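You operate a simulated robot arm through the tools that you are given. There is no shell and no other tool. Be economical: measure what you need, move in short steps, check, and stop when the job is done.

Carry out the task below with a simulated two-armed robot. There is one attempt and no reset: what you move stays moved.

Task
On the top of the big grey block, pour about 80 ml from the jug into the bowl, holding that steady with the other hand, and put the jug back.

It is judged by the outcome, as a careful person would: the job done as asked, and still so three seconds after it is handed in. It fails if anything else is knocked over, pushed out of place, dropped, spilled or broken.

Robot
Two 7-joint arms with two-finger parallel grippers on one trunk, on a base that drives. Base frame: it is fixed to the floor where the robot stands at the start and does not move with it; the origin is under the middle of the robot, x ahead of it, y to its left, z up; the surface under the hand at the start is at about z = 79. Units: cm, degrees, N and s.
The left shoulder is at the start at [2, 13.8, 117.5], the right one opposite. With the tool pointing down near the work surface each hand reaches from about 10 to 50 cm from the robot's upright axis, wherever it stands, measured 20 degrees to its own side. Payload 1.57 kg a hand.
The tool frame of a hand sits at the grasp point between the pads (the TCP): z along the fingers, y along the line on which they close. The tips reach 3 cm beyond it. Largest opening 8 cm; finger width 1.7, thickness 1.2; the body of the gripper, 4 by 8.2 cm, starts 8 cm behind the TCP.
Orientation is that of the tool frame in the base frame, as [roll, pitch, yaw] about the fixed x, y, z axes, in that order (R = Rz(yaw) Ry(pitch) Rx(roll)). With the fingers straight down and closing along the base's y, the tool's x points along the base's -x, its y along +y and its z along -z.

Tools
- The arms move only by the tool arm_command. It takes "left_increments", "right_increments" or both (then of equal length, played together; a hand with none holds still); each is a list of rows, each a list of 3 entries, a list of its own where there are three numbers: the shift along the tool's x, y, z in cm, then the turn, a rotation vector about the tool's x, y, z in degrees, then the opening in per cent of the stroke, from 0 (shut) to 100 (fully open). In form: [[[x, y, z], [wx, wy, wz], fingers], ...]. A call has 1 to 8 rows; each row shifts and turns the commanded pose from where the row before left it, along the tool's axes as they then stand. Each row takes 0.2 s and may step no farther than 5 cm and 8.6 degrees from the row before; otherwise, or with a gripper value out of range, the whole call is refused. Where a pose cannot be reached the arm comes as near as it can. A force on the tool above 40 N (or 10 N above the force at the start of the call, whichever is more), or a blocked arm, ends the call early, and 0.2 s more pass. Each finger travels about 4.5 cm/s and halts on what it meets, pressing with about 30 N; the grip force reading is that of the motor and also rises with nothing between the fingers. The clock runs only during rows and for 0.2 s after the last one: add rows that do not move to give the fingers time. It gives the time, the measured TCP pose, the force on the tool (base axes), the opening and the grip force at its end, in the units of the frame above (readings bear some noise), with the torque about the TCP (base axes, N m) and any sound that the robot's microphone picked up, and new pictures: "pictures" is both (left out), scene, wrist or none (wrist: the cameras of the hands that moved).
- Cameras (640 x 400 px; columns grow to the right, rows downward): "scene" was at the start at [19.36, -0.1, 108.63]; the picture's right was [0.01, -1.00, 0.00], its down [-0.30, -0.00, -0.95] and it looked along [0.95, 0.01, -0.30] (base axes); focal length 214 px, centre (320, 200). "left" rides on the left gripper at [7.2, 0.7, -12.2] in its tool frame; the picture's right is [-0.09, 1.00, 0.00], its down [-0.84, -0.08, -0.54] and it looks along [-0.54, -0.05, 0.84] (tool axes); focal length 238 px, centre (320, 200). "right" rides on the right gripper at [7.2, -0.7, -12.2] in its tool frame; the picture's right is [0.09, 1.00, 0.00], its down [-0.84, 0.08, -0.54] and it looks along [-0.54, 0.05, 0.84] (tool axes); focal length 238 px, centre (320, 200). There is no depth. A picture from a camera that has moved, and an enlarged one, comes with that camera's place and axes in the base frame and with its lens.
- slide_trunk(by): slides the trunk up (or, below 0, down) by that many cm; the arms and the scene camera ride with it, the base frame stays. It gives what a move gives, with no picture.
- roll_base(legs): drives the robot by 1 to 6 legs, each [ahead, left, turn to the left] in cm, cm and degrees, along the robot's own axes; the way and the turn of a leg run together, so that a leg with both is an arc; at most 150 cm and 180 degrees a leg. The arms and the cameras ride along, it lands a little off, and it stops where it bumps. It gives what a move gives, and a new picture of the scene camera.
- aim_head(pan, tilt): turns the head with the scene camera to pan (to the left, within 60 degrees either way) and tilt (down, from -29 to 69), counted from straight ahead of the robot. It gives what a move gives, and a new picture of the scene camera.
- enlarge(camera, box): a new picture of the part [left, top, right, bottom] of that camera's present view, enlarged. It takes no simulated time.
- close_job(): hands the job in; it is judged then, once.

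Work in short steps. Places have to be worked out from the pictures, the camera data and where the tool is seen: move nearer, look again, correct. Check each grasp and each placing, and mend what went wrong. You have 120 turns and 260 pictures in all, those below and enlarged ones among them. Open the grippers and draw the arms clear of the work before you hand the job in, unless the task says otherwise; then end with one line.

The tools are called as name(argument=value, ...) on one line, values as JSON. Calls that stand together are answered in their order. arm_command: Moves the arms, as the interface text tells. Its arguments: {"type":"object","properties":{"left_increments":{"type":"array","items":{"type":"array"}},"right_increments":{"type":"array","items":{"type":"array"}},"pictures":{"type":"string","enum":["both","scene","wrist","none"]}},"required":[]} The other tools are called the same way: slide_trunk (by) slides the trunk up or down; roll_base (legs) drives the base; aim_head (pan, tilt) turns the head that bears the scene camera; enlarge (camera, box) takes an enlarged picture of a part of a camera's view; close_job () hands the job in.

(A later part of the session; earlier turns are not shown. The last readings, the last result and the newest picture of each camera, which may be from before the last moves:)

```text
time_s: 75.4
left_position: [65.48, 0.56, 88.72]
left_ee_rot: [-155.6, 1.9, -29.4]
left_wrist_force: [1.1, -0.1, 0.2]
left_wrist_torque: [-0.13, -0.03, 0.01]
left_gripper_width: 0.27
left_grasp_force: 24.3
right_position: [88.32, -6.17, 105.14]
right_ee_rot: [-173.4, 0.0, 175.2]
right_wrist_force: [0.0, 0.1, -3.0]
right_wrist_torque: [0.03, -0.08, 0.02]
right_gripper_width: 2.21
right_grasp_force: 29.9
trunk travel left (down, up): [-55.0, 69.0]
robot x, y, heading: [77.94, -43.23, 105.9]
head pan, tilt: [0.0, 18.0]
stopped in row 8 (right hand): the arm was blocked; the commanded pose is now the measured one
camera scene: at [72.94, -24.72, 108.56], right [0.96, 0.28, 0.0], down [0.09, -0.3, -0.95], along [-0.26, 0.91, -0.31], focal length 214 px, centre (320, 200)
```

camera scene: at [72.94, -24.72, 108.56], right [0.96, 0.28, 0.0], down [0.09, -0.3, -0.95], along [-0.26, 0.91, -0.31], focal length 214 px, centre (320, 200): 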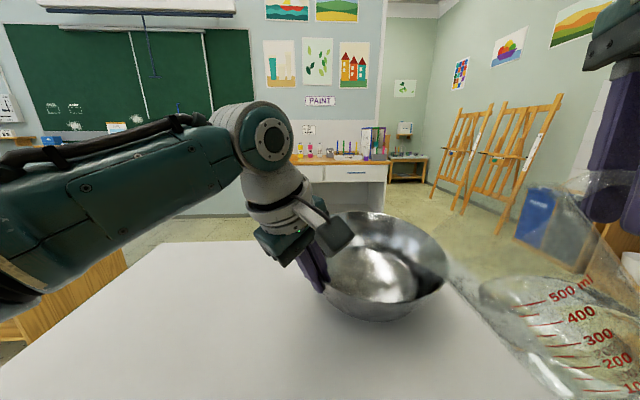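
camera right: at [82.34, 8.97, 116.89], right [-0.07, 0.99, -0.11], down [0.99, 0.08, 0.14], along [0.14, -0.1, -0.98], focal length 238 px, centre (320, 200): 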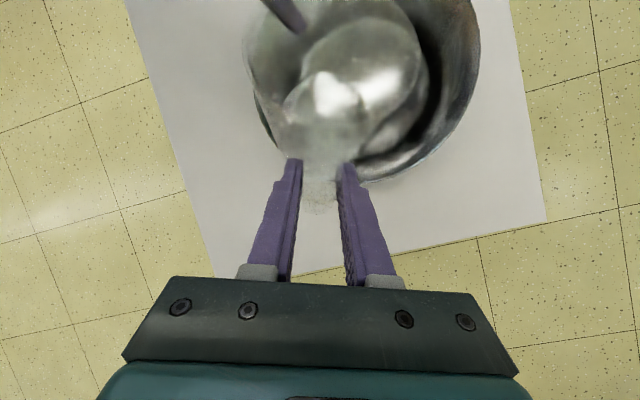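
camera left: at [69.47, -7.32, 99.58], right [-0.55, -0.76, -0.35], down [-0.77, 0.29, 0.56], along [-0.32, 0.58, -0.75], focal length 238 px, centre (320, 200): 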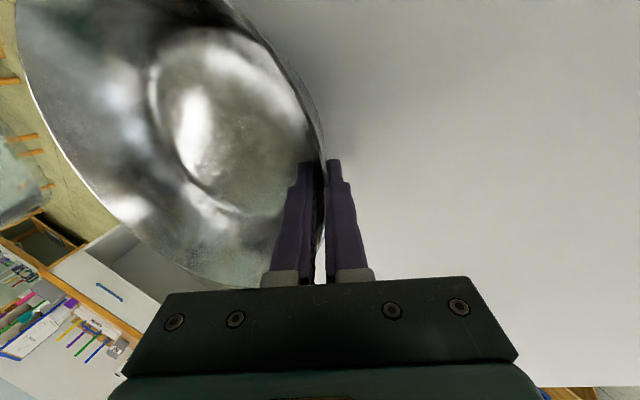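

It's a wrist joint limit at this heading (also the bowl is far from this side). New plan: pour from the block's left side, where the bowl is only ~19 cm from the edge and the wrist yaw is comfortable. First un-tilt the jug, and slide the bowl back ≈2 cm to where it stood.

arm_command(left_increments=[[[0, 0, 0], [0, 0, 0], 0], [[-0.52, -0.1, 0.045], [0, 0, 0], 0], [[-0.52, -0.1, 0.045], [0, 0, 0], 0], [[-0.52, -0.1, 0.045], [0, 0, 0], 0], [[-0.52, -0.1, 0.045], [0, 0, 0], 0], [[0, 0, 0], [0, 0, 0], 0], [[0, 0, 0], [0, 0, 0], 0]], right_increments=[[[0, 0, 0], [0, 5, 0], 0], [[0, 0, 0], [0, 7, 0], 0], [[0, 0, 0], [-2, 7, 0], 0], [[0, 0, 0], [-2, 7, 0], 0], [[0, 0, 0], [-2, 7, 0], 0], [[0, 0, 0], [0, 7, 0], 0], [[0, 0, 0], [0, 5, 0], 0]], pictures="scene")

```text
time_s: 77.0
left_position: [63.79, 1.94, 88.6]
left_ee_rot: [-155.6, 1.8, -29.4]
left_wrist_force: [-0.7, 0.8, -4.3]
left_wrist_torque: [-0.28, 0.24, -0.01]
left_gripper_width: 0.27
left_grasp_force: 24.3
right_position: [88.44, -6.05, 105.42]
right_ee_rot: [-179.2, -45.1, 172.5]
right_wrist_force: [-0.3, -0.4, -2.8]
right_wrist_torque: [-0.03, -0.22, 0.01]
right_gripper_width: 2.18
right_grasp_force: 30.0
trunk travel left (down, up): [-55.0, 69.0]
robot x, y, heading: [78.24, -43.06, 105.7]
head pan, tilt: [0.0, 18.0]
camera scene: at [72.95, -24.76, 108.55], right [0.96, 0.28, 0.0], down [0.09, -0.3, -0.95], along [-0.26, 0.91, -0.31], focal length 214 px, centre (320, 200)
```

scene: 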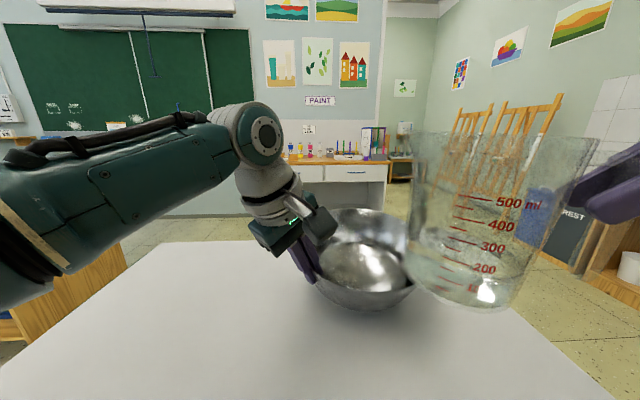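

The bowl hangs slightly on the hand (-4 N), so lower 0.2 cm and then release and retract along the approach.

arm_command(left_increments=[[[0, -0.08, 0.18], [0, 0, 0], 0], [[0, 0, 0], [-0.8, 0, 0], 0], [[0, 0, 0], [0, 0, 0], 0]], pictures="none")

```text
time_s: 77.8
left_position: [63.88, 2.23, 88.62]
left_ee_rot: [-156.2, 1.9, -29.5]
left_wrist_force: [-1.1, -3.3, 9.2]
left_wrist_torque: [-0.02, -0.66, -0.24]
left_gripper_width: 0.26
left_grasp_force: 23.5
right_position: [88.41, -6.12, 105.24]
right_ee_rot: [-178.9, -45.0, 172.1]
right_wrist_force: [-0.4, 0.9, -3.5]
right_wrist_torque: [-0.03, -0.23, -0.03]
right_gripper_width: 2.17
right_grasp_force: 30.5
trunk travel left (down, up): [-55.0, 69.0]
robot x, y, heading: [78.33, -43.16, 105.9]
head pan, tilt: [0.0, 18.0]
```

Now it presses lightly on the block. Release and retract.

arm_command(left_increments=[[[0, 0, 0], [0, 0, 0], 15], [[0, 0, 0], [0, 0, 0], 30], [[0, 0, 0], [0, 0, 0], 50], [[0, 0, 0], [0, 0, 0], 50], [[0, 0, -2], [0, 0, 0], 50], [[0, 0, -3], [0, 0, 0], 50], [[0, 0, -4], [0, 0, 0], 50], [[0, 0, -4], [0, 0, 0], 50]], pictures="both")

```text
time_s: 79.6
left_position: [61.91, -2.87, 100.45]
left_ee_rot: [-156.4, 1.9, -29.7]
left_wrist_force: [-0.2, -0.3, 0.8]
left_wrist_torque: [-0.01, 0.0, 0.02]
left_gripper_width: 4.02
left_grasp_force: 0.0
right_position: [88.4, -6.13, 105.14]
right_ee_rot: [-178.9, -44.9, 172.1]
right_wrist_force: [-0.2, 0.0, -2.9]
right_wrist_torque: [-0.04, -0.22, -0.01]
right_gripper_width: 2.18
right_grasp_force: 30.4
trunk travel left (down, up): [-55.0, 69.0]
robot x, y, heading: [78.29, -43.17, 105.8]
head pan, tilt: [0.0, 18.0]
camera scene: at [72.93, -24.71, 108.55], right [0.96, 0.28, 0.0], down [0.09, -0.3, -0.95], along [-0.26, 0.91, -0.31], focal length 214 px, centre (320, 200)
camera left: at [65.75, -11.3, 111.03], right [-0.54, -0.74, -0.4], down [-0.78, 0.28, 0.56], along [-0.3, 0.61, -0.73], focal length 238 px, centre (320, 200)
```

scene: 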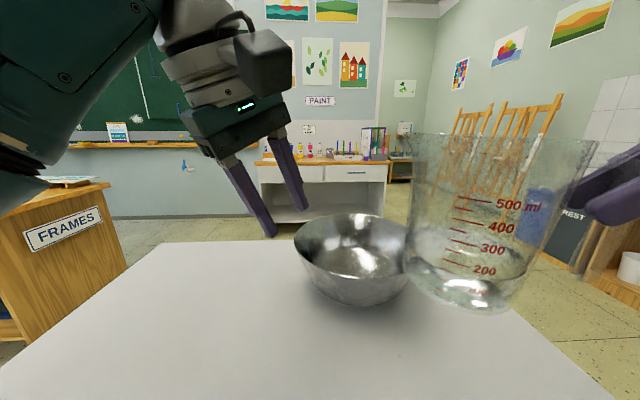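
left: 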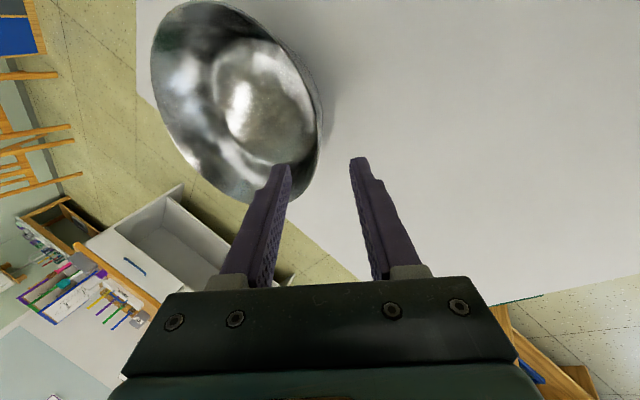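

Bowl released, back near its old place, and the jug is held upright. Raise the trunk 15 for travel and turn the jug's yaw toward the arm's comfortable range (about +48°).

slide_trunk(by=15)

arm_command(right_increments=[[[0, 0, 0], [3, 0, -3], 0], [[0, 0, 0], [5.6, 0, -5.6], 0], [[0, 0, 0], [5.6, 0, -5.6], 0], [[0, 0, 0], [5.6, 0, -5.6], 0], [[0, 0, 0], [5.6, 0, -5.6], 0], [[0, 0, 0], [5.6, 0, -5.6], 0], [[0, 0, 0], [3, 0, -3], 0]], pictures="scene")

```text
time_s: 81.4
left_position: [61.96, -2.73, 115.4]
left_ee_rot: [-156.4, 1.9, -29.5]
left_wrist_force: [0.1, 0.0, 0.3]
left_wrist_torque: [-0.02, -0.01, 0.04]
left_gripper_width: 3.99
left_grasp_force: 0.0
right_position: [88.46, -6.11, 120.21]
right_ee_rot: [-178.9, -45.0, 172.1]
right_wrist_force: [-0.6, -0.6, -3.7]
right_wrist_torque: [-0.04, -0.23, -0.02]
right_gripper_width: 2.17
right_grasp_force: 29.6
trunk travel left (down, up): [-70.0, 54.0]
robot x, y, heading: [78.27, -42.95, 106.0]
head pan, tilt: [0.0, 18.0]
```

```text
time_s: 83.0
left_position: [61.88, -2.87, 115.39]
left_ee_rot: [-156.3, 1.9, -29.5]
left_wrist_force: [0.9, -0.2, -0.6]
left_wrist_torque: [0.01, 0.01, -0.02]
left_gripper_width: 4.01
left_grasp_force: 0.0
right_position: [88.56, -6.1, 120.19]
right_ee_rot: [-179.2, -45.7, -139.4]
right_wrist_force: [-0.2, 0.0, -3.0]
right_wrist_torque: [0.17, -0.18, 0.0]
right_gripper_width: 2.17
right_grasp_force: 29.2
trunk travel left (down, up): [-70.0, 54.0]
robot x, y, heading: [78.39, -43.11, 106.0]
head pan, tilt: [0.0, 18.0]
camera scene: at [72.94, -24.71, 123.56], right [0.96, 0.28, 0.0], down [0.09, -0.3, -0.95], along [-0.26, 0.91, -0.31], focal length 214 px, centre (320, 200)
```

scene: 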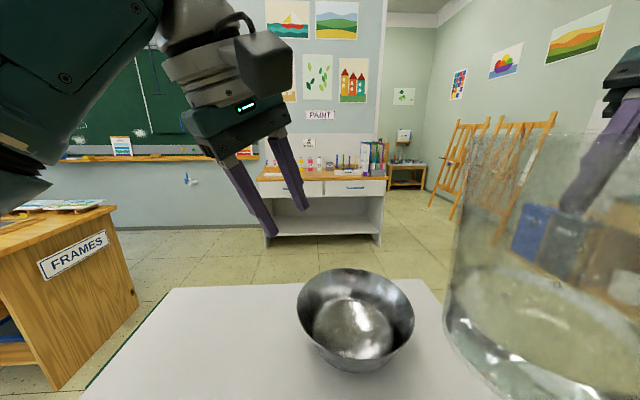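

Jug held well. Drive: back off, go right past the far end (clear floor), step by step.

roll_base(legs=[[-40, 0, 0], [0, -75, 0]])

```text
time_s: 89.1
left_position: [143.22, -20.53, 115.33]
left_ee_rot: [-156.4, 2.0, -28.9]
left_wrist_force: [0.1, -0.5, 0.0]
left_wrist_torque: [0.02, 0.03, 0.0]
left_gripper_width: 4.03
left_grasp_force: 0.0
right_position: [169.89, -23.53, 120.15]
right_ee_rot: [-179.2, -45.5, -138.9]
right_wrist_force: [-0.5, 1.2, -3.4]
right_wrist_torque: [0.15, -0.15, 0.04]
right_gripper_width: 2.17
right_grasp_force: 30.3
trunk travel left (down, up): [-70.0, 54.0]
robot x, y, heading: [160.21, -60.45, 106.7]
head pan, tilt: [0.0, 18.0]
camera scene: at [154.59, -42.34, 123.56], right [0.96, 0.29, 0.0], down [0.09, -0.3, -0.95], along [-0.27, 0.91, -0.31], focal length 214 px, centre (320, 200)
```

scene: 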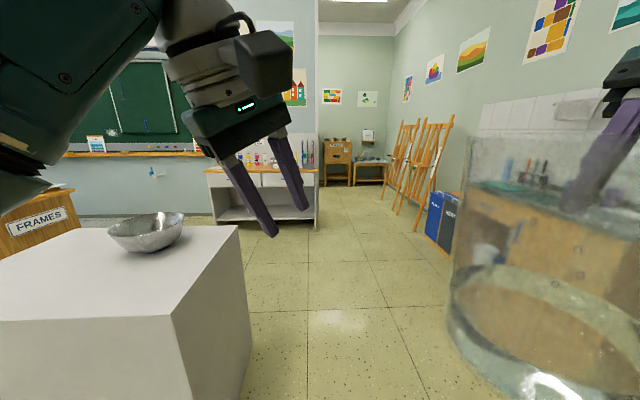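

The way ahead is clear. Drive ahead past the block and turn around.

roll_base(legs=[[110, 0, 0], [55, 0, 0], [0, 0, 91], [0, 0, 91]])

```text
time_s: 105.0
left_position: [129.5, 56.17, 115.44]
left_ee_rot: [-156.4, 1.9, 150.8]
left_wrist_force: [-0.3, 0.3, -0.4]
left_wrist_torque: [0.0, -0.03, 0.0]
left_gripper_width: 4.0
left_grasp_force: 0.0
right_position: [102.81, 59.4, 120.28]
right_ee_rot: [-179.2, -45.6, 40.7]
right_wrist_force: [-0.4, 0.4, -2.4]
right_wrist_torque: [-0.19, 0.17, 0.03]
right_gripper_width: 2.19
right_grasp_force: 30.4
trunk travel left (down, up): [-70.0, 54.0]
robot x, y, heading: [112.52, 96.15, -73.8]
head pan, tilt: [0.0, 18.0]
camera scene: at [118.35, 77.75, 123.56], right [-0.96, -0.28, 0.0], down [-0.09, 0.3, -0.95], along [0.27, -0.91, -0.31], focal length 214 px, centre (320, 200)
```

scene: 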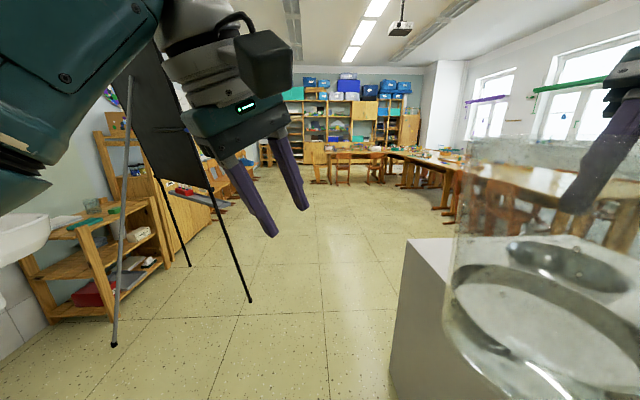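

Move right 68 cm along the left side (47 cm off the edge), then look down.

roll_base(legs=[[0, -68, 2]])

aim_head(pan=0, tilt=42)

```text
time_s: 108.8
left_position: [65.64, 36.29, 115.33]
left_ee_rot: [-156.3, 2.1, 153.1]
left_wrist_force: [0.4, 0.0, 0.6]
left_wrist_torque: [0.01, 0.0, 0.0]
left_gripper_width: 4.01
left_grasp_force: 0.0
right_position: [38.88, 38.47, 120.21]
right_ee_rot: [-179.1, -45.5, 43.1]
right_wrist_force: [-0.5, 0.5, -2.3]
right_wrist_torque: [-0.2, 0.13, 0.01]
right_gripper_width: 2.16
right_grasp_force: 29.6
trunk travel left (down, up): [-70.0, 54.0]
robot x, y, heading: [47.69, 76.12, -71.6]
head pan, tilt: [0.0, 18.0]
camera scene: at [53.66, 57.41, 123.56], right [-0.95, -0.32, 0.0], down [-0.1, 0.29, -0.95], along [0.3, -0.9, -0.31], focal length 214 px, centre (320, 200)
```

scene: 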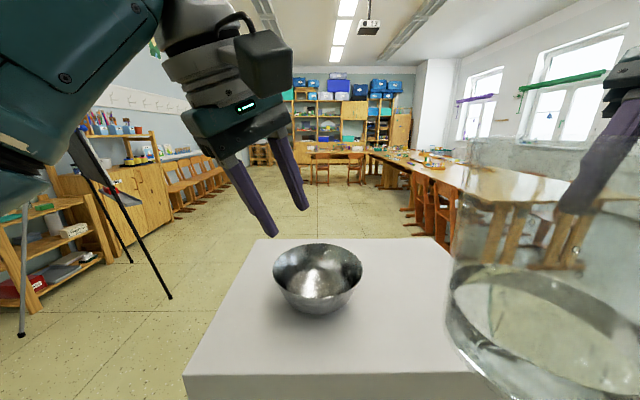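

```text
time_s: 109.7
left_position: [65.62, 36.42, 115.4]
left_ee_rot: [-156.4, 2.0, 153.1]
left_wrist_force: [0.9, -0.3, -0.1]
left_wrist_torque: [0.01, 0.01, 0.02]
left_gripper_width: 4.02
left_grasp_force: 0.1
right_position: [38.85, 38.36, 120.18]
right_ee_rot: [-179.1, -45.6, 43.1]
right_wrist_force: [-0.7, -0.2, -2.8]
right_wrist_torque: [-0.16, 0.16, 0.01]
right_gripper_width: 2.2
right_grasp_force: 30.0
trunk travel left (down, up): [-70.0, 54.0]
robot x, y, heading: [47.51, 75.98, -71.3]
head pan, tilt: [0.0, 42.0]
camera scene: at [53.35, 58.33, 119.8], right [-0.95, -0.32, 0.0], down [-0.21, 0.63, -0.74], along [0.24, -0.7, -0.67], focal length 214 px, centre (320, 200)
```

scene: 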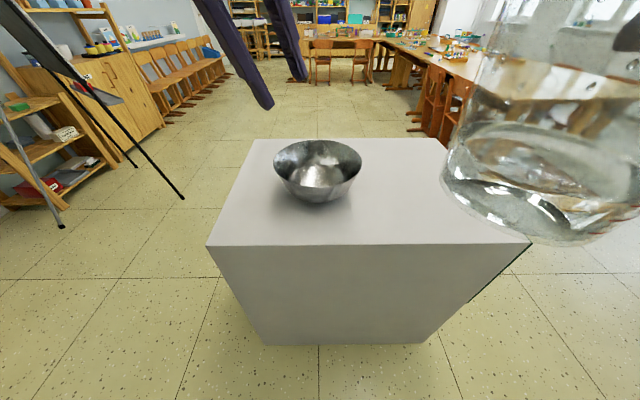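

Bowl ≈(69.6, 12), straight ahead at 68 cm. Drive 28 cm ahead.

roll_base(legs=[[28, 0, 0]])

```text
time_s: 111.7
left_position: [74.71, 9.87, 115.37]
left_ee_rot: [-156.3, 1.9, 153.2]
left_wrist_force: [-0.3, -0.6, 1.3]
left_wrist_torque: [-0.02, 0.0, 0.0]
left_gripper_width: 4.02
left_grasp_force: 0.0
right_position: [48.06, 11.83, 120.25]
right_ee_rot: [-179.2, -45.6, 43.2]
right_wrist_force: [0.5, 0.8, -3.4]
right_wrist_torque: [-0.16, 0.16, 0.0]
right_gripper_width: 2.2
right_grasp_force: 30.2
trunk travel left (down, up): [-70.0, 54.0]
robot x, y, heading: [56.35, 48.96, -71.1]
head pan, tilt: [0.0, 42.0]
camera scene: at [62.39, 31.77, 119.8], right [-0.95, -0.32, 0.0], down [-0.22, 0.63, -0.74], along [0.24, -0.7, -0.67], focal length 214 px, centre (320, 200)
```

scene: 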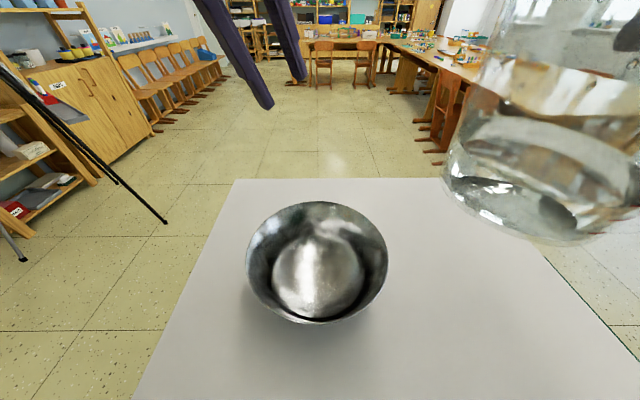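

Bowl now at ≈(69.2, 13), 38 cm ahead. Test the wrist: tilt the jug 48° here (below pouring).

arm_command(right_increments=[[[0, 0, 0], [0, -4, 0], 0], [[0, 0, 0], [0, -6, 0], 0], [[0, 0, 0], [0, -7, 0], 0], [[0, 0, 0], [0, -7, 0], 0], [[0, 0, 0], [0, -7, 0], 0], [[0, 0, 0], [0, -7, 0], 0], [[0, 0, 0], [0, -6, 0], 0], [[0, 0, 0], [0, -4, 0], 0]], pictures="scene")

```text
time_s: 113.5
left_position: [74.72, 9.86, 115.4]
left_ee_rot: [-156.4, 1.9, 153.2]
left_wrist_force: [0.2, 0.1, -0.7]
left_wrist_torque: [0.02, 0.0, 0.02]
left_gripper_width: 3.98
left_grasp_force: 0.0
right_position: [47.38, 11.96, 118.96]
right_ee_rot: [-176.9, 1.6, 42.4]
right_wrist_force: [0.3, 0.2, -3.7]
right_wrist_torque: [-0.04, 0.04, 0.0]
right_gripper_width: 2.18
right_grasp_force: 29.7
trunk travel left (down, up): [-70.0, 54.0]
robot x, y, heading: [56.4, 49.09, -71.3]
head pan, tilt: [0.0, 42.0]
camera scene: at [62.4, 31.77, 119.8], right [-0.95, -0.32, 0.0], down [-0.22, 0.63, -0.74], along [0.24, -0.7, -0.67], focal length 214 px, centre (320, 200)
```

scene: 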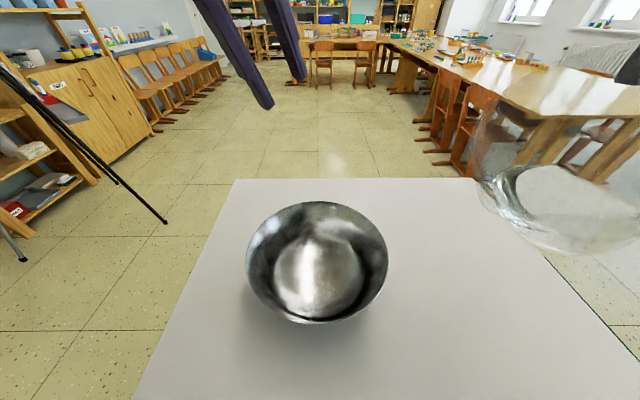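

The wrist limit eases when the shoulder is higher relative to the hand. Raise the trunk another 10, then bring the left hand toward the bowl's near-left rim.

slide_trunk(by=10)

arm_command(right_increments=[[[0, 0, 2.5], [0, 0, 0], 0], [[0, 0, 2.5], [0, 0, 0], 0], [[0, 0, 2.5], [0, 0, 0], 0], [[0, 0, 2.5], [0, 0, 0], 0], [[0, 0, 2.5], [0, 0, 0], 0], [[0, 0, 2.5], [0, 0, 0], 0], [[0, 0, 0], [0, 0, 0], 0]], pictures="none")

```text
time_s: 114.8
left_position: [74.67, 9.81, 125.35]
left_ee_rot: [-156.4, 2.0, 153.3]
left_wrist_force: [-0.2, 1.1, 0.2]
left_wrist_torque: [0.01, 0.04, 0.02]
left_gripper_width: 4.02
left_grasp_force: 0.2
right_position: [47.53, 12.07, 128.92]
right_ee_rot: [-176.8, 1.8, 42.9]
right_wrist_force: [0.6, -0.7, -3.5]
right_wrist_torque: [-0.07, 0.02, -0.03]
right_gripper_width: 2.19
right_grasp_force: 30.2
trunk travel left (down, up): [-80.0, 44.0]
robot x, y, heading: [56.53, 49.35, -71.0]
head pan, tilt: [0.0, 42.0]
```

```text
time_s: 116.4
left_position: [74.85, 9.94, 125.23]
left_ee_rot: [-156.4, 1.8, 153.3]
left_wrist_force: [0.6, -0.1, -0.3]
left_wrist_torque: [-0.01, 0.01, 0.03]
left_gripper_width: 4.03
left_grasp_force: 0.0
right_position: [47.34, 11.44, 114.94]
right_ee_rot: [-179.4, 2.3, 43.8]
right_wrist_force: [-0.6, -1.1, -2.5]
right_wrist_torque: [0.0, 0.04, 0.0]
right_gripper_width: 2.19
right_grasp_force: 29.8
trunk travel left (down, up): [-80.0, 44.0]
robot x, y, heading: [56.67, 49.55, -71.4]
head pan, tilt: [0.0, 42.0]
```

Roll recovered lower down. Move the left hand to 10 cm above its rim grasp point, opening fully.

arm_command(left_increments=[[[0.91, 3.11, 2.21], [0, 0, 0], 60], [[0.91, 3.11, 2.21], [0, 0, 0], 80], [[0.91, 3.11, 2.21], [0, 0, 0], 100], [[0.91, 3.11, 2.21], [0, 0, 0], 100], [[0.91, 3.11, 2.21], [0, 0, 0], 100], [[0.91, 3.11, 2.21], [0, 0, 0], 100], [[0.91, 3.11, 2.21], [0, 0, 0], 100], [[0.91, 3.11, 2.21], [0, 0, 0], 100]], pictures="both")

```text
time_s: 118.2
left_position: [76.25, 26.79, 98.94]
left_ee_rot: [-156.2, 2.0, 153.1]
left_wrist_force: [0.2, -0.4, -0.7]
left_wrist_torque: [0.01, -0.03, -0.01]
left_gripper_width: 8.01
left_grasp_force: 0.1
right_position: [47.26, 11.54, 115.08]
right_ee_rot: [-179.4, 2.4, 43.8]
right_wrist_force: [0.1, 0.1, -3.5]
right_wrist_torque: [-0.06, 0.07, 0.01]
right_gripper_width: 2.19
right_grasp_force: 30.2
trunk travel left (down, up): [-80.0, 44.0]
robot x, y, heading: [56.61, 49.01, -71.4]
head pan, tilt: [0.0, 42.0]
camera scene: at [62.4, 31.77, 129.8], right [-0.95, -0.32, 0.0], down [-0.22, 0.63, -0.74], along [0.24, -0.7, -0.67], focal length 214 px, centre (320, 200)
camera left: at [71.93, 35.1, 109.58], right [0.51, 0.77, -0.4], down [0.8, -0.24, 0.56], along [0.33, -0.6, -0.73], focal length 238 px, centre (320, 200)
```

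scene: 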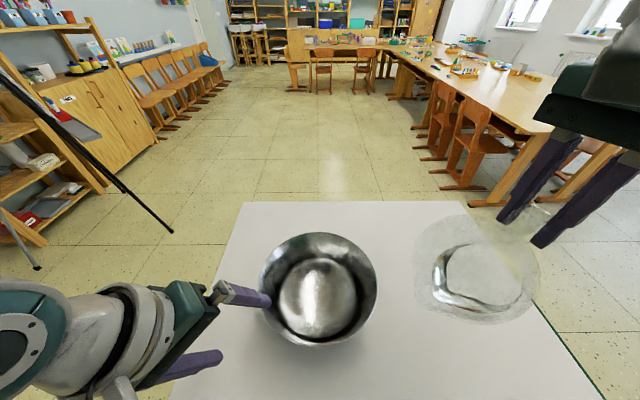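
left: 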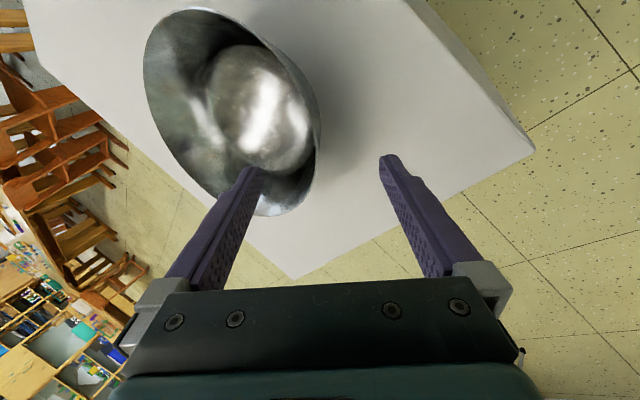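

Same alignment as before. Descend 8 cm and check.

arm_command(left_increments=[[[0, 0, 2.5], [0, 0, 0], 100], [[0, 0, 2.5], [0, 0, 0], 100], [[0, 0, 2.5], [0, 0, 0], 100], [[0, 0, 0.5], [0, 0, 0], 100]], pictures="both")

```text
time_s: 119.2
left_position: [74.98, 23.82, 91.56]
left_ee_rot: [-156.4, 1.9, 153.3]
left_wrist_force: [0.4, -0.3, 0.0]
left_wrist_torque: [0.01, 0.01, 0.02]
left_gripper_width: 8.0
left_grasp_force: 0.0
right_position: [47.3, 11.55, 115.0]
right_ee_rot: [-179.4, 2.3, 43.9]
right_wrist_force: [-0.2, -0.7, -3.3]
right_wrist_torque: [-0.05, 0.04, 0.03]
right_gripper_width: 2.23
right_grasp_force: 29.8
trunk travel left (down, up): [-80.0, 44.0]
robot x, y, heading: [56.38, 48.85, -71.3]
head pan, tilt: [0.0, 42.0]
camera scene: at [62.39, 31.77, 129.8], right [-0.95, -0.32, 0.0], down [-0.22, 0.63, -0.74], along [0.24, -0.7, -0.67], focal length 214 px, centre (320, 200)
camera left: at [70.73, 32.1, 102.13], right [0.5, 0.77, -0.4], down [0.8, -0.24, 0.56], along [0.33, -0.6, -0.73], focal length 238 px, centre (320, 200)
```

scene: 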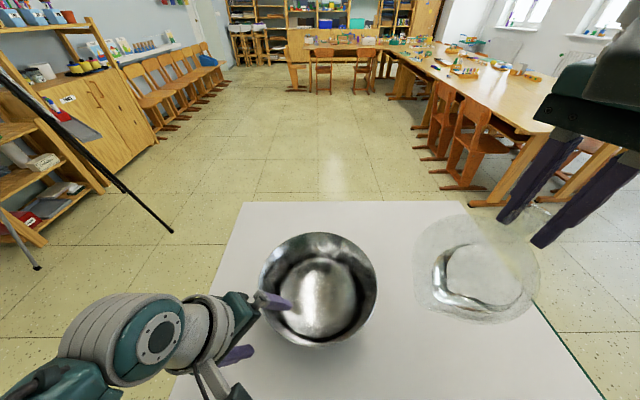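
left: 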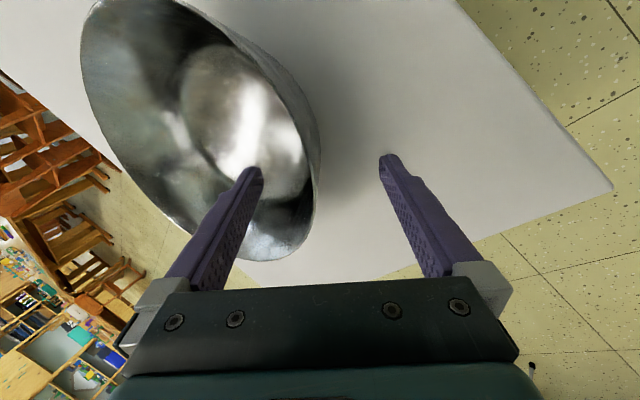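

Rim midway. Descend 3.4 cm, with a small 0.4 shift, then close gradually.

arm_command(left_increments=[[[0.4, -0.1, 1.7], [0, 0, 0], 100], [[0, 0, 1.7], [0, 0, 0], 100], [[0, 0, 0], [0, 0, 0], 60], [[0, 0, 0], [0, 0, 0], 30], [[0, 0, 0], [0, 0, 0], 18], [[0, 0, 0], [0, 0, 0], 18]], pictures="wrist")

```text
time_s: 120.6
left_position: [73.97, 22.47, 88.41]
left_ee_rot: [-156.3, 2.0, 153.3]
left_wrist_force: [-0.8, -0.7, 1.1]
left_wrist_torque: [0.0, 0.03, 0.0]
left_gripper_width: 1.54
left_grasp_force: 1.0
right_position: [47.25, 11.43, 114.98]
right_ee_rot: [-179.5, 2.4, 43.8]
right_wrist_force: [0.5, -0.5, -3.4]
right_wrist_torque: [-0.06, 0.03, 0.02]
right_gripper_width: 2.19
right_grasp_force: 29.7
trunk travel left (down, up): [-80.0, 44.0]
robot x, y, heading: [56.25, 49.34, -71.3]
head pan, tilt: [0.0, 42.0]
camera left: at [69.71, 30.85, 99.19], right [0.5, 0.77, -0.4], down [0.8, -0.24, 0.56], along [0.33, -0.6, -0.73], focal length 238 px, centre (320, 200)
```

left: 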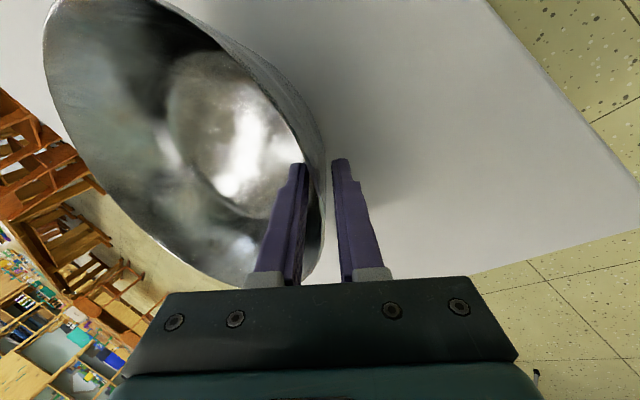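

The wall is a bit closer to the outer finger; shift 0.25 outward and close.

arm_command(left_increments=[[[0, 0.25, 0], [0, 0, 0], 18], [[0, 0, 0], [0, 0, 0], 12], [[0, 0, 0], [0, 0, 0], 7], [[0, 0, 0], [0, 0, 0], 4], [[0, 0, 0], [0, 0, 0], 0], [[0, 0, 0], [0, 0, 0], 0]], pictures="both")

```text
time_s: 122.0
left_position: [74.11, 22.62, 88.51]
left_ee_rot: [-156.2, 2.0, 153.3]
left_wrist_force: [0.9, -1.6, 9.2]
left_wrist_torque: [-0.5, 0.52, 0.07]
left_gripper_width: 0.28
left_grasp_force: 24.1
right_position: [47.31, 11.61, 115.17]
right_ee_rot: [-179.4, 2.5, 43.9]
right_wrist_force: [0.5, -0.4, -4.0]
right_wrist_torque: [0.01, 0.04, -0.01]
right_gripper_width: 2.17
right_grasp_force: 30.3
trunk travel left (down, up): [-80.0, 44.0]
robot x, y, heading: [56.2, 49.59, -71.0]
head pan, tilt: [0.0, 42.0]
camera scene: at [62.42, 31.72, 129.82], right [-0.95, -0.32, 0.0], down [-0.21, 0.63, -0.74], along [0.24, -0.7, -0.67], focal length 214 px, centre (320, 200)
camera left: at [69.89, 30.96, 99.14], right [0.5, 0.77, -0.4], down [0.8, -0.23, 0.56], along [0.33, -0.6, -0.73], focal length 238 px, centre (320, 200)
```

scene: 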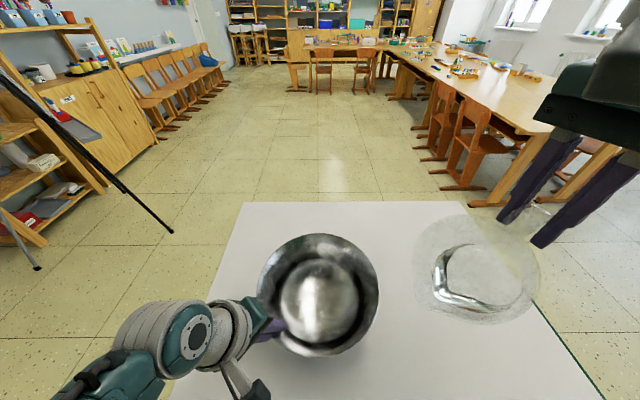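
left: 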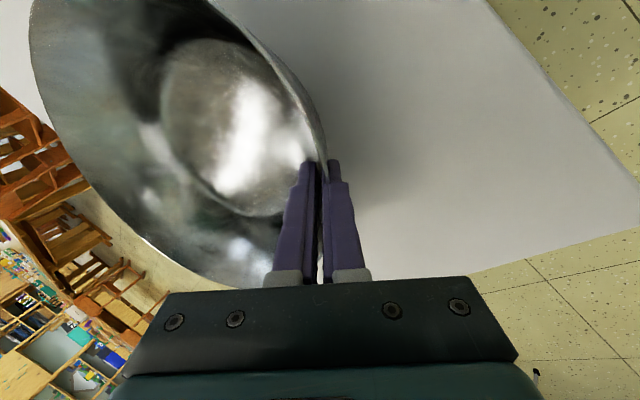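

Gripped with almost no slide. Relieve the residual torque with +2° about x.

arm_command(left_increments=[[[0, 0, 0], [1, 0, 0], 0], [[0, 0, 0], [1, 0, 0], 0], [[0, 0, 0], [0, 0, 0], 0]], pictures="scene")

```text
time_s: 122.8
left_position: [74.24, 22.82, 88.31]
left_ee_rot: [-154.5, 1.9, 153.2]
left_wrist_force: [0.9, -0.9, -1.2]
left_wrist_torque: [0.08, -0.16, 0.07]
left_gripper_width: 0.25
left_grasp_force: 23.8
right_position: [47.23, 11.5, 115.08]
right_ee_rot: [-179.4, 2.2, 43.7]
right_wrist_force: [0.0, 0.0, -3.6]
right_wrist_torque: [-0.02, 0.01, 0.01]
right_gripper_width: 2.17
right_grasp_force: 30.2
trunk travel left (down, up): [-80.0, 44.0]
robot x, y, heading: [56.47, 49.11, -71.2]
head pan, tilt: [0.0, 42.0]
camera scene: at [62.41, 31.76, 129.79], right [-0.95, -0.32, 0.0], down [-0.22, 0.63, -0.74], along [0.24, -0.7, -0.67], focal length 214 px, centre (320, 200)
```

scene: 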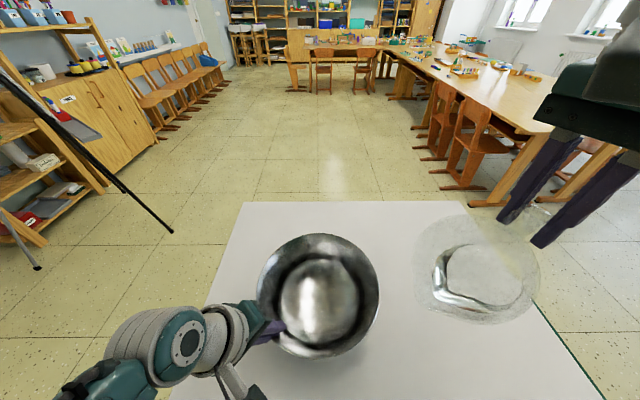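

Bowl held with near-zero load. Now carry the jug (still 46° tilted) to its pouring station: TCP ≈(62.4, 6.7, 112).

arm_command(right_increments=[[[0.8, 1.4, 0.3], [0, 0, 0], 0], [[1.5, 2.8, 0.6], [0, 0, 0], 0], [[1.5, 2.8, 0.6], [0, 0, 0], 0], [[1.5, 2.8, 0.6], [0, 0, 0], 0], [[1.5, 2.8, 0.6], [0, 0, 0], 0], [[0.8, 1.4, 0.3], [0, 0, 0], 0], [[0, 0, 0], [0, 0, 0], 0]], pictures="both")

```text
time_s: 124.4
left_position: [74.11, 22.76, 88.41]
left_ee_rot: [-154.4, 1.9, 153.3]
left_wrist_force: [-0.3, -0.4, -0.8]
left_wrist_torque: [0.31, -0.22, 0.01]
left_gripper_width: 0.25
left_grasp_force: 24.2
right_position: [62.45, 6.73, 111.6]
right_ee_rot: [-179.4, 2.4, 43.9]
right_wrist_force: [0.2, 0.2, -2.6]
right_wrist_torque: [-0.05, 0.05, 0.01]
right_gripper_width: 2.2
right_grasp_force: 30.2
trunk travel left (down, up): [-80.0, 44.0]
robot x, y, heading: [56.42, 49.16, -70.9]
head pan, tilt: [0.0, 42.0]
camera scene: at [62.38, 31.78, 129.79], right [-0.95, -0.32, 0.0], down [-0.22, 0.63, -0.74], along [0.24, -0.7, -0.67], focal length 214 px, centre (320, 200)
camera right: at [67.84, 12.49, 123.56], right [0.76, -0.65, -0.01], down [-0.53, -0.62, 0.58], along [-0.39, -0.43, -0.82], focal length 238 px, centre (320, 200)
```

scene: 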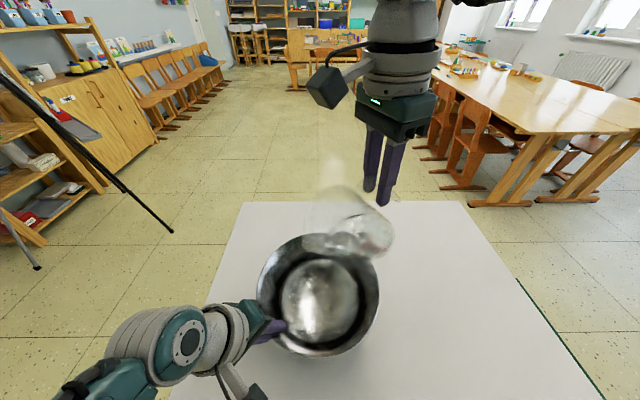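
right: 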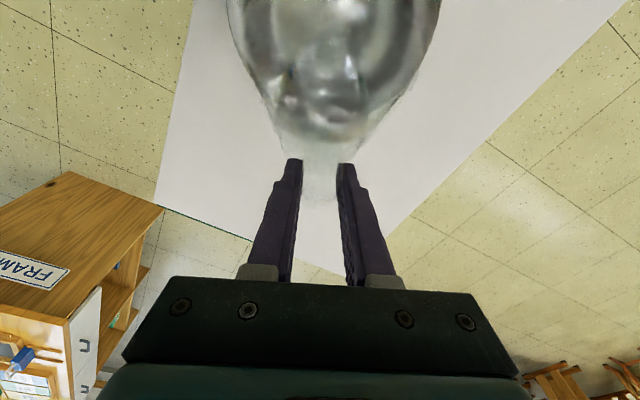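

Station reached comfortably. Tilt to ≈58° and check.

arm_command(right_increments=[[[0, 0, 0], [0, -3, 0], 0], [[0, 0, 0], [0, -3, 0], 0], [[0, 0, 0], [0, -3, 0], 0], [[0, 0, 0], [0, -2, 0], 0], [[0, 0, 0], [0, 0, 0], 0]], pictures="scene")

enlarge(camera="scene", box=[230, 130, 430, 370])

```text
time_s: 125.6
left_position: [74.11, 22.81, 88.28]
left_ee_rot: [-154.5, 1.8, 153.3]
left_wrist_force: [0.2, -0.4, -0.3]
left_wrist_torque: [0.32, -0.18, -0.02]
left_gripper_width: 0.24
left_grasp_force: 23.8
right_position: [62.48, 6.73, 111.6]
right_ee_rot: [-179.4, 13.5, 44.0]
right_wrist_force: [0.1, 0.0, -2.9]
right_wrist_torque: [-0.01, 0.01, -0.05]
right_gripper_width: 2.19
right_grasp_force: 29.9
trunk travel left (down, up): [-80.0, 44.0]
robot x, y, heading: [56.88, 49.57, -71.2]
head pan, tilt: [0.0, 42.0]
camera scene: at [62.39, 31.78, 129.79], right [-0.95, -0.32, 0.0], down [-0.22, 0.63, -0.74], along [0.24, -0.7, -0.67], focal length 214 px, centre (320, 200)
```

scene: 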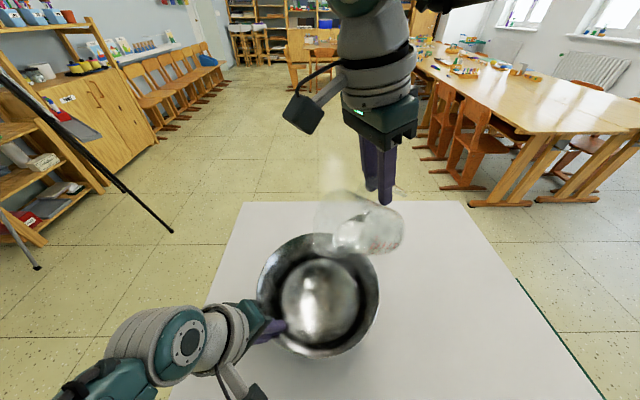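

```text
1.67 times, centred on (330, 250) of scene
camera zoom: at [62.39, 31.78, 129.79], right [-0.95, -0.32, 0.0], down [-0.22, 0.63, -0.74], along [0.24, -0.7, -0.67], focal length 358 px, centre (303, 117)
```

zoom: 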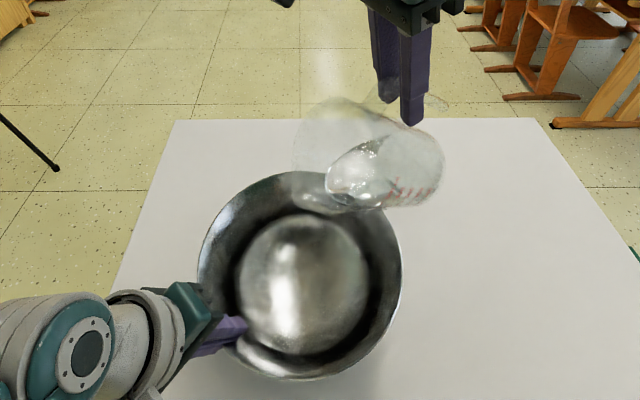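

Lip is over the bowl's middle. Lower 2 cm while tilting to 62°, and watch.

arm_command(right_increments=[[[-0.2, 0, 1], [0, -2, 0], 0], [[-0.2, 0, 1], [0, -2, 0], 0], [[0, 0, 0], [0, 0, 0], 0], [[0, 0, 0], [0, 0, 0], 0]], pictures="none")

enlarge(camera="scene", box=[260, 170, 420, 300])

```text
time_s: 126.6
left_position: [74.08, 22.8, 88.38]
left_ee_rot: [-154.5, 1.9, 153.3]
left_wrist_force: [-1.1, 0.7, -0.2]
left_wrist_torque: [0.33, -0.16, -0.01]
left_gripper_width: 0.28
left_grasp_force: 23.5
right_position: [61.71, 6.15, 109.71]
right_ee_rot: [-179.3, 17.2, 44.0]
right_wrist_force: [-0.3, -0.1, -3.3]
right_wrist_torque: [0.03, -0.02, 0.01]
right_gripper_width: 2.21
right_grasp_force: 29.7
trunk travel left (down, up): [-80.0, 44.0]
robot x, y, heading: [56.71, 48.81, -71.2]
head pan, tilt: [0.0, 42.0]
```

```text
3.08 times, centred on (340, 235) of scene
camera zoom: at [62.39, 31.78, 129.79], right [-0.95, -0.32, 0.0], down [-0.22, 0.63, -0.74], along [0.24, -0.7, -0.67], focal length 660 px, centre (258, 92)
```

zoom: 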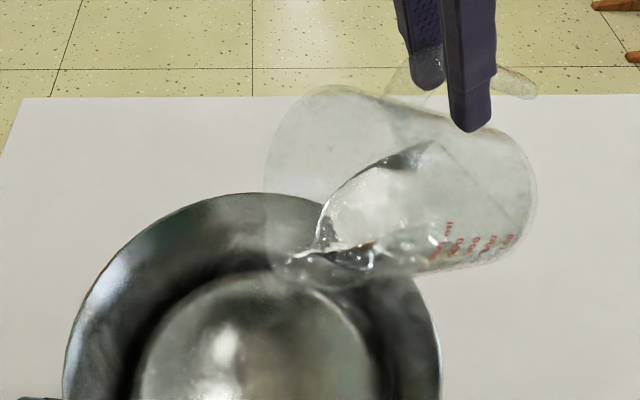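

Water is nearly at the lip, which is above the bowl's centre. Tilt in 1° steps.

arm_command(right_increments=[[[0, 0, 0], [0, -1, 0], 0], [[0, 0, 0], [0, 0, 0], 0], [[0, 0, 0], [0, -1, 0], 0], [[0, 0, 0], [0, 0, 0], 0], [[0, 0, 0], [0, 0, 0], 0]], pictures="none")

enlarge(camera="scene", box=[260, 170, 420, 300])

```text
time_s: 127.8
left_position: [74.19, 22.84, 88.39]
left_ee_rot: [-154.5, 2.0, 153.3]
left_wrist_force: [-0.7, -1.1, -0.1]
left_wrist_torque: [0.33, -0.12, -0.01]
left_gripper_width: 0.25
left_grasp_force: 23.9
right_position: [61.68, 6.16, 109.88]
right_ee_rot: [-179.3, 19.4, 44.0]
right_wrist_force: [0.5, 1.0, -2.3]
right_wrist_torque: [0.01, -0.01, 0.01]
right_gripper_width: 2.19
right_grasp_force: 30.0
trunk travel left (down, up): [-80.0, 44.0]
robot x, y, heading: [56.28, 49.09, -71.3]
head pan, tilt: [0.0, 42.0]
```

```text
3.08 times, centred on (340, 235) of scene
camera zoom: at [62.39, 31.78, 129.79], right [-0.95, -0.32, 0.0], down [-0.22, 0.63, -0.74], along [0.24, -0.7, -0.67], focal length 660 px, centre (258, 92)
```

zoom: 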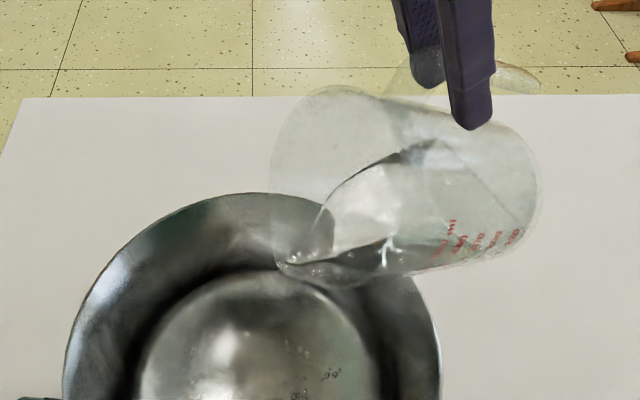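

Water is just reaching the lip (first drops seen in the bowl). Another 2°.

arm_command(right_increments=[[[0, 0, 0], [0, -1, 0], 0], [[0, 0, 0], [0, 0, 0], 0], [[0, 0, 0], [0, -1, 0], 0], [[0, 0, 0], [0, 0, 0], 0], [[0, 0, 0], [0, 0, 0], 0]], pictures="none")

enlarge(camera="scene", box=[240, 200, 400, 360])

```text
time_s: 129.0
left_position: [74.14, 22.82, 88.37]
left_ee_rot: [-154.4, 1.9, 153.3]
left_wrist_force: [-0.2, -0.9, 0.7]
left_wrist_torque: [0.3, -0.16, 0.02]
left_gripper_width: 0.28
left_grasp_force: 23.7
right_position: [61.74, 6.14, 109.81]
right_ee_rot: [-179.3, 21.4, 44.1]
right_wrist_force: [0.1, 0.9, -3.2]
right_wrist_torque: [-0.02, -0.04, 0.0]
right_gripper_width: 2.18
right_grasp_force: 29.7
trunk travel left (down, up): [-80.0, 44.0]
robot x, y, heading: [56.24, 49.13, -71.5]
head pan, tilt: [0.0, 42.0]
```

```text
2.50 times, centred on (320, 280) of scene
camera zoom: at [62.39, 31.78, 129.79], right [-0.95, -0.32, 0.0], down [-0.22, 0.63, -0.74], along [0.24, -0.7, -0.67], focal length 536 px, centre (320, 0)
```

zoom: 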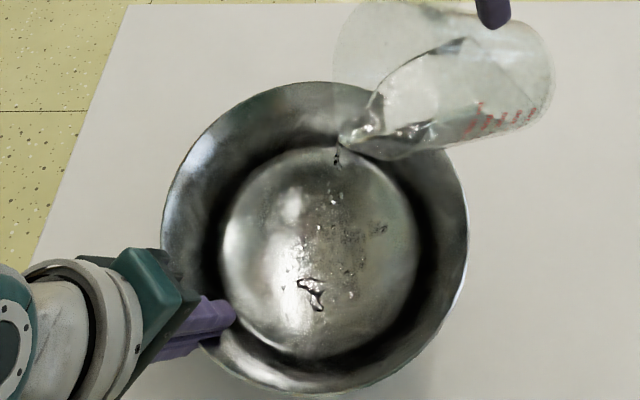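

Water lands in the bowl's centre. Continue slowly, 1.5° more with pauses.

arm_command(right_increments=[[[0, 0, 0], [0, -0.75, 0], 0], [[0, 0, 0], [0, 0, 0], 0], [[0, 0, 0], [0, -0.75, 0], 0], [[0, 0, 0], [0, 0, 0], 0], [[0, 0, 0], [0, 0, 0], 0], [[0, 0, 0], [0, 0, 0], 0]], pictures="none")

enlarge(camera="scene", box=[240, 200, 400, 360])

```text
time_s: 130.4
left_position: [74.16, 22.81, 88.39]
left_ee_rot: [-154.4, 1.9, 153.4]
left_wrist_force: [-0.2, 0.3, -0.8]
left_wrist_torque: [0.33, -0.16, -0.01]
left_gripper_width: 0.27
left_grasp_force: 23.9
right_position: [61.74, 6.13, 109.84]
right_ee_rot: [-179.4, 22.7, 44.0]
right_wrist_force: [-0.6, -0.1, -2.9]
right_wrist_torque: [0.05, -0.03, -0.03]
right_gripper_width: 2.19
right_grasp_force: 29.9
trunk travel left (down, up): [-80.0, 44.0]
robot x, y, heading: [56.86, 49.43, -71.4]
head pan, tilt: [0.0, 42.0]
```

```text
2.50 times, centred on (320, 280) of scene
camera zoom: at [62.39, 31.78, 129.79], right [-0.95, -0.32, 0.0], down [-0.22, 0.63, -0.74], along [0.24, -0.7, -0.67], focal length 536 px, centre (320, 0)
```

zoom: 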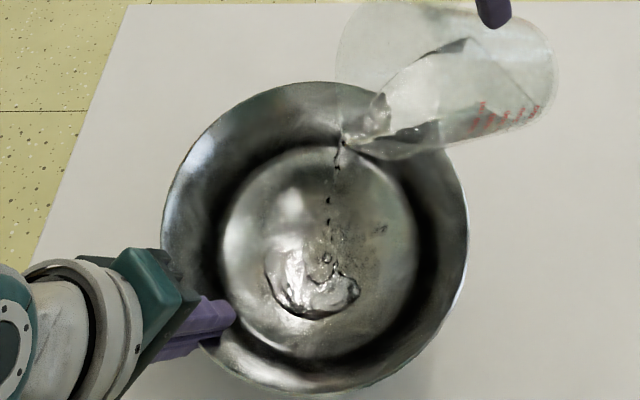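

A puddle of perhaps 20 ml so far. Tilt 1.5° more and wait.

arm_command(right_increments=[[[0, 0, 0], [0, -0.75, 0], 0], [[0, 0, 0], [0, 0, 0], 0], [[0, 0, 0], [0, -0.75, 0], 0], [[0, 0, 0], [0, 0, 0], 0], [[0, 0, 0], [0, 0, 0], 0], [[0, 0, 0], [0, 0, 0], 0]], pictures="none")

enlarge(camera="scene", box=[240, 200, 400, 360])

```text
time_s: 131.8
left_position: [73.98, 22.9, 88.38]
left_ee_rot: [-154.4, 1.9, 153.2]
left_wrist_force: [0.8, -0.5, -0.9]
left_wrist_torque: [0.34, -0.18, 0.0]
left_gripper_width: 0.25
left_grasp_force: 24.3
right_position: [61.69, 6.07, 109.98]
right_ee_rot: [-179.2, 24.4, 44.0]
right_wrist_force: [-0.1, -0.4, -2.5]
right_wrist_torque: [0.01, -0.02, 0.02]
right_gripper_width: 2.18
right_grasp_force: 29.9
trunk travel left (down, up): [-80.0, 44.0]
robot x, y, heading: [56.58, 49.4, -71.0]
head pan, tilt: [0.0, 42.0]
```

```text
2.50 times, centred on (320, 280) of scene
camera zoom: at [62.39, 31.78, 129.79], right [-0.95, -0.32, 0.0], down [-0.22, 0.63, -0.74], along [0.24, -0.7, -0.67], focal length 536 px, centre (320, 0)
```

zoom: 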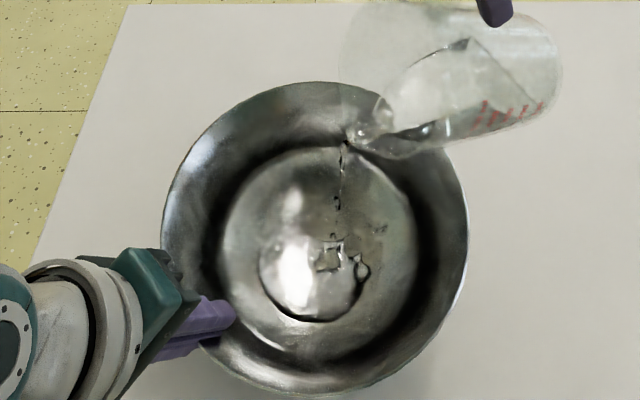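

Wait for the flow to settle at this angle and look.

arm_command(right_increments=[[[0, 0, 0], [0, 0, 0], 0], [[0, 0, 0], [0, 0, 0], 0], [[0, 0, 0], [0, 0, 0], 0], [[0, 0, 0], [0, 0, 0], 0], [[0, 0, 0], [0, 0, 0], 0]], pictures="none")

enlarge(camera="scene", box=[240, 180, 400, 340])

```text
time_s: 133.0
left_position: [74.17, 22.86, 88.43]
left_ee_rot: [-154.3, 1.8, 153.3]
left_wrist_force: [-0.6, 0.6, -0.8]
left_wrist_torque: [0.34, -0.2, -0.01]
left_gripper_width: 0.27
left_grasp_force: 24.1
right_position: [61.72, 6.1, 109.85]
right_ee_rot: [-179.2, 24.2, 44.1]
right_wrist_force: [0.2, -0.2, -2.1]
right_wrist_torque: [0.02, -0.04, -0.02]
right_gripper_width: 2.18
right_grasp_force: 30.5
trunk travel left (down, up): [-80.0, 44.0]
robot x, y, heading: [56.42, 49.51, -71.2]
head pan, tilt: [0.0, 42.0]
```

```text
2.50 times, centred on (320, 260) of scene
camera zoom: at [62.39, 31.78, 129.79], right [-0.95, -0.32, 0.0], down [-0.22, 0.63, -0.74], along [0.24, -0.7, -0.67], focal length 536 px, centre (320, 50)
```

zoom: 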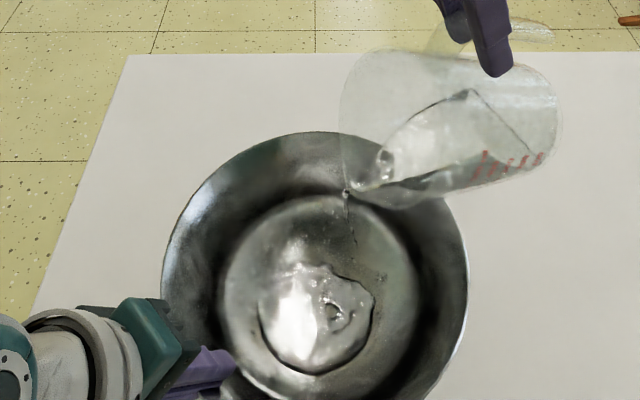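

Flow nearly stopped. Bring the jug back upright in place to read its scale.

arm_command(right_increments=[[[0, 0, 0], [0, 6, 0], 0], [[0, 0, 0], [0, 8.4, 0], 0], [[0, 0, 0], [0, 8.4, 0], 0], [[0, 0, 0], [0, 8.4, 0], 0], [[0, 0, 0], [0, 8.4, 0], 0], [[0, 0, 0], [0, 8.4, 0], 0], [[0, 0, 0], [0, 8.4, 0], 0], [[0, 0, 0], [0, 8, 0], 0]], pictures="none")

arm_command(right_increments=[[[0, 0, 0], [0, 4.8, 0], 0], [[0, 0, 0], [0, 0, 0], 0], [[0, 0, 0], [0, 0, 0], 0], [[0, 0, 0], [0, 0, 0], 0], [[0, 0, 0], [0, 0, 0], 0]], pictures="scene")

```text
time_s: 134.8
left_position: [74.08, 22.73, 88.4]
left_ee_rot: [-154.4, 1.8, 153.3]
left_wrist_force: [0.9, 0.6, 0.2]
left_wrist_torque: [0.35, -0.17, 0.04]
left_gripper_width: 0.27
left_grasp_force: 23.9
right_position: [60.82, 9.17, 110.66]
right_ee_rot: [-179.2, -40.2, 43.4]
right_wrist_force: [-0.6, -0.2, -1.6]
right_wrist_torque: [-0.11, 0.11, 0.03]
right_gripper_width: 2.21
right_grasp_force: 30.0
right hand out of reach, approached as far as the arm can: row 6, 7, 8
trunk travel left (down, up): [-80.0, 44.0]
robot x, y, heading: [56.52, 49.48, -71.1]
head pan, tilt: [0.0, 42.0]
```

```text
time_s: 136.0
left_position: [74.01, 22.86, 88.34]
left_ee_rot: [-154.3, 1.9, 153.2]
left_wrist_force: [-0.6, 0.2, 0.4]
left_wrist_torque: [0.36, -0.18, -0.01]
left_gripper_width: 0.27
left_grasp_force: 23.8
right_position: [60.47, 10.54, 111.3]
right_ee_rot: [-179.1, -44.8, 43.2]
right_wrist_force: [-0.2, -0.5, -3.3]
right_wrist_torque: [-0.18, 0.14, -0.01]
right_gripper_width: 2.18
right_grasp_force: 29.9
right hand out of reach, approached as far as the arm can: row 1
trunk travel left (down, up): [-80.0, 44.0]
robot x, y, heading: [56.6, 49.26, -71.2]
head pan, tilt: [0.0, 42.0]
camera scene: at [62.38, 31.78, 129.79], right [-0.95, -0.32, 0.0], down [-0.22, 0.63, -0.74], along [0.24, -0.7, -0.67], focal length 214 px, centre (320, 200)
```

scene: 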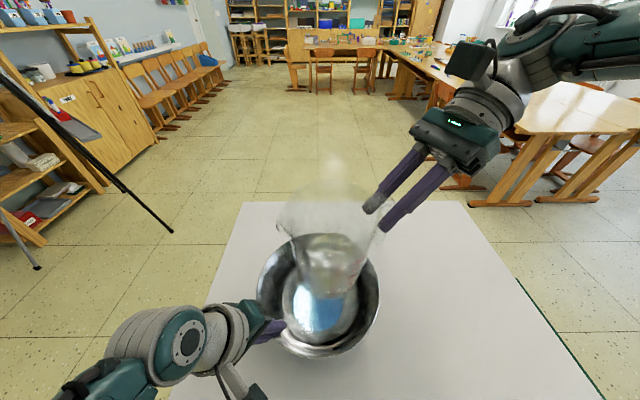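

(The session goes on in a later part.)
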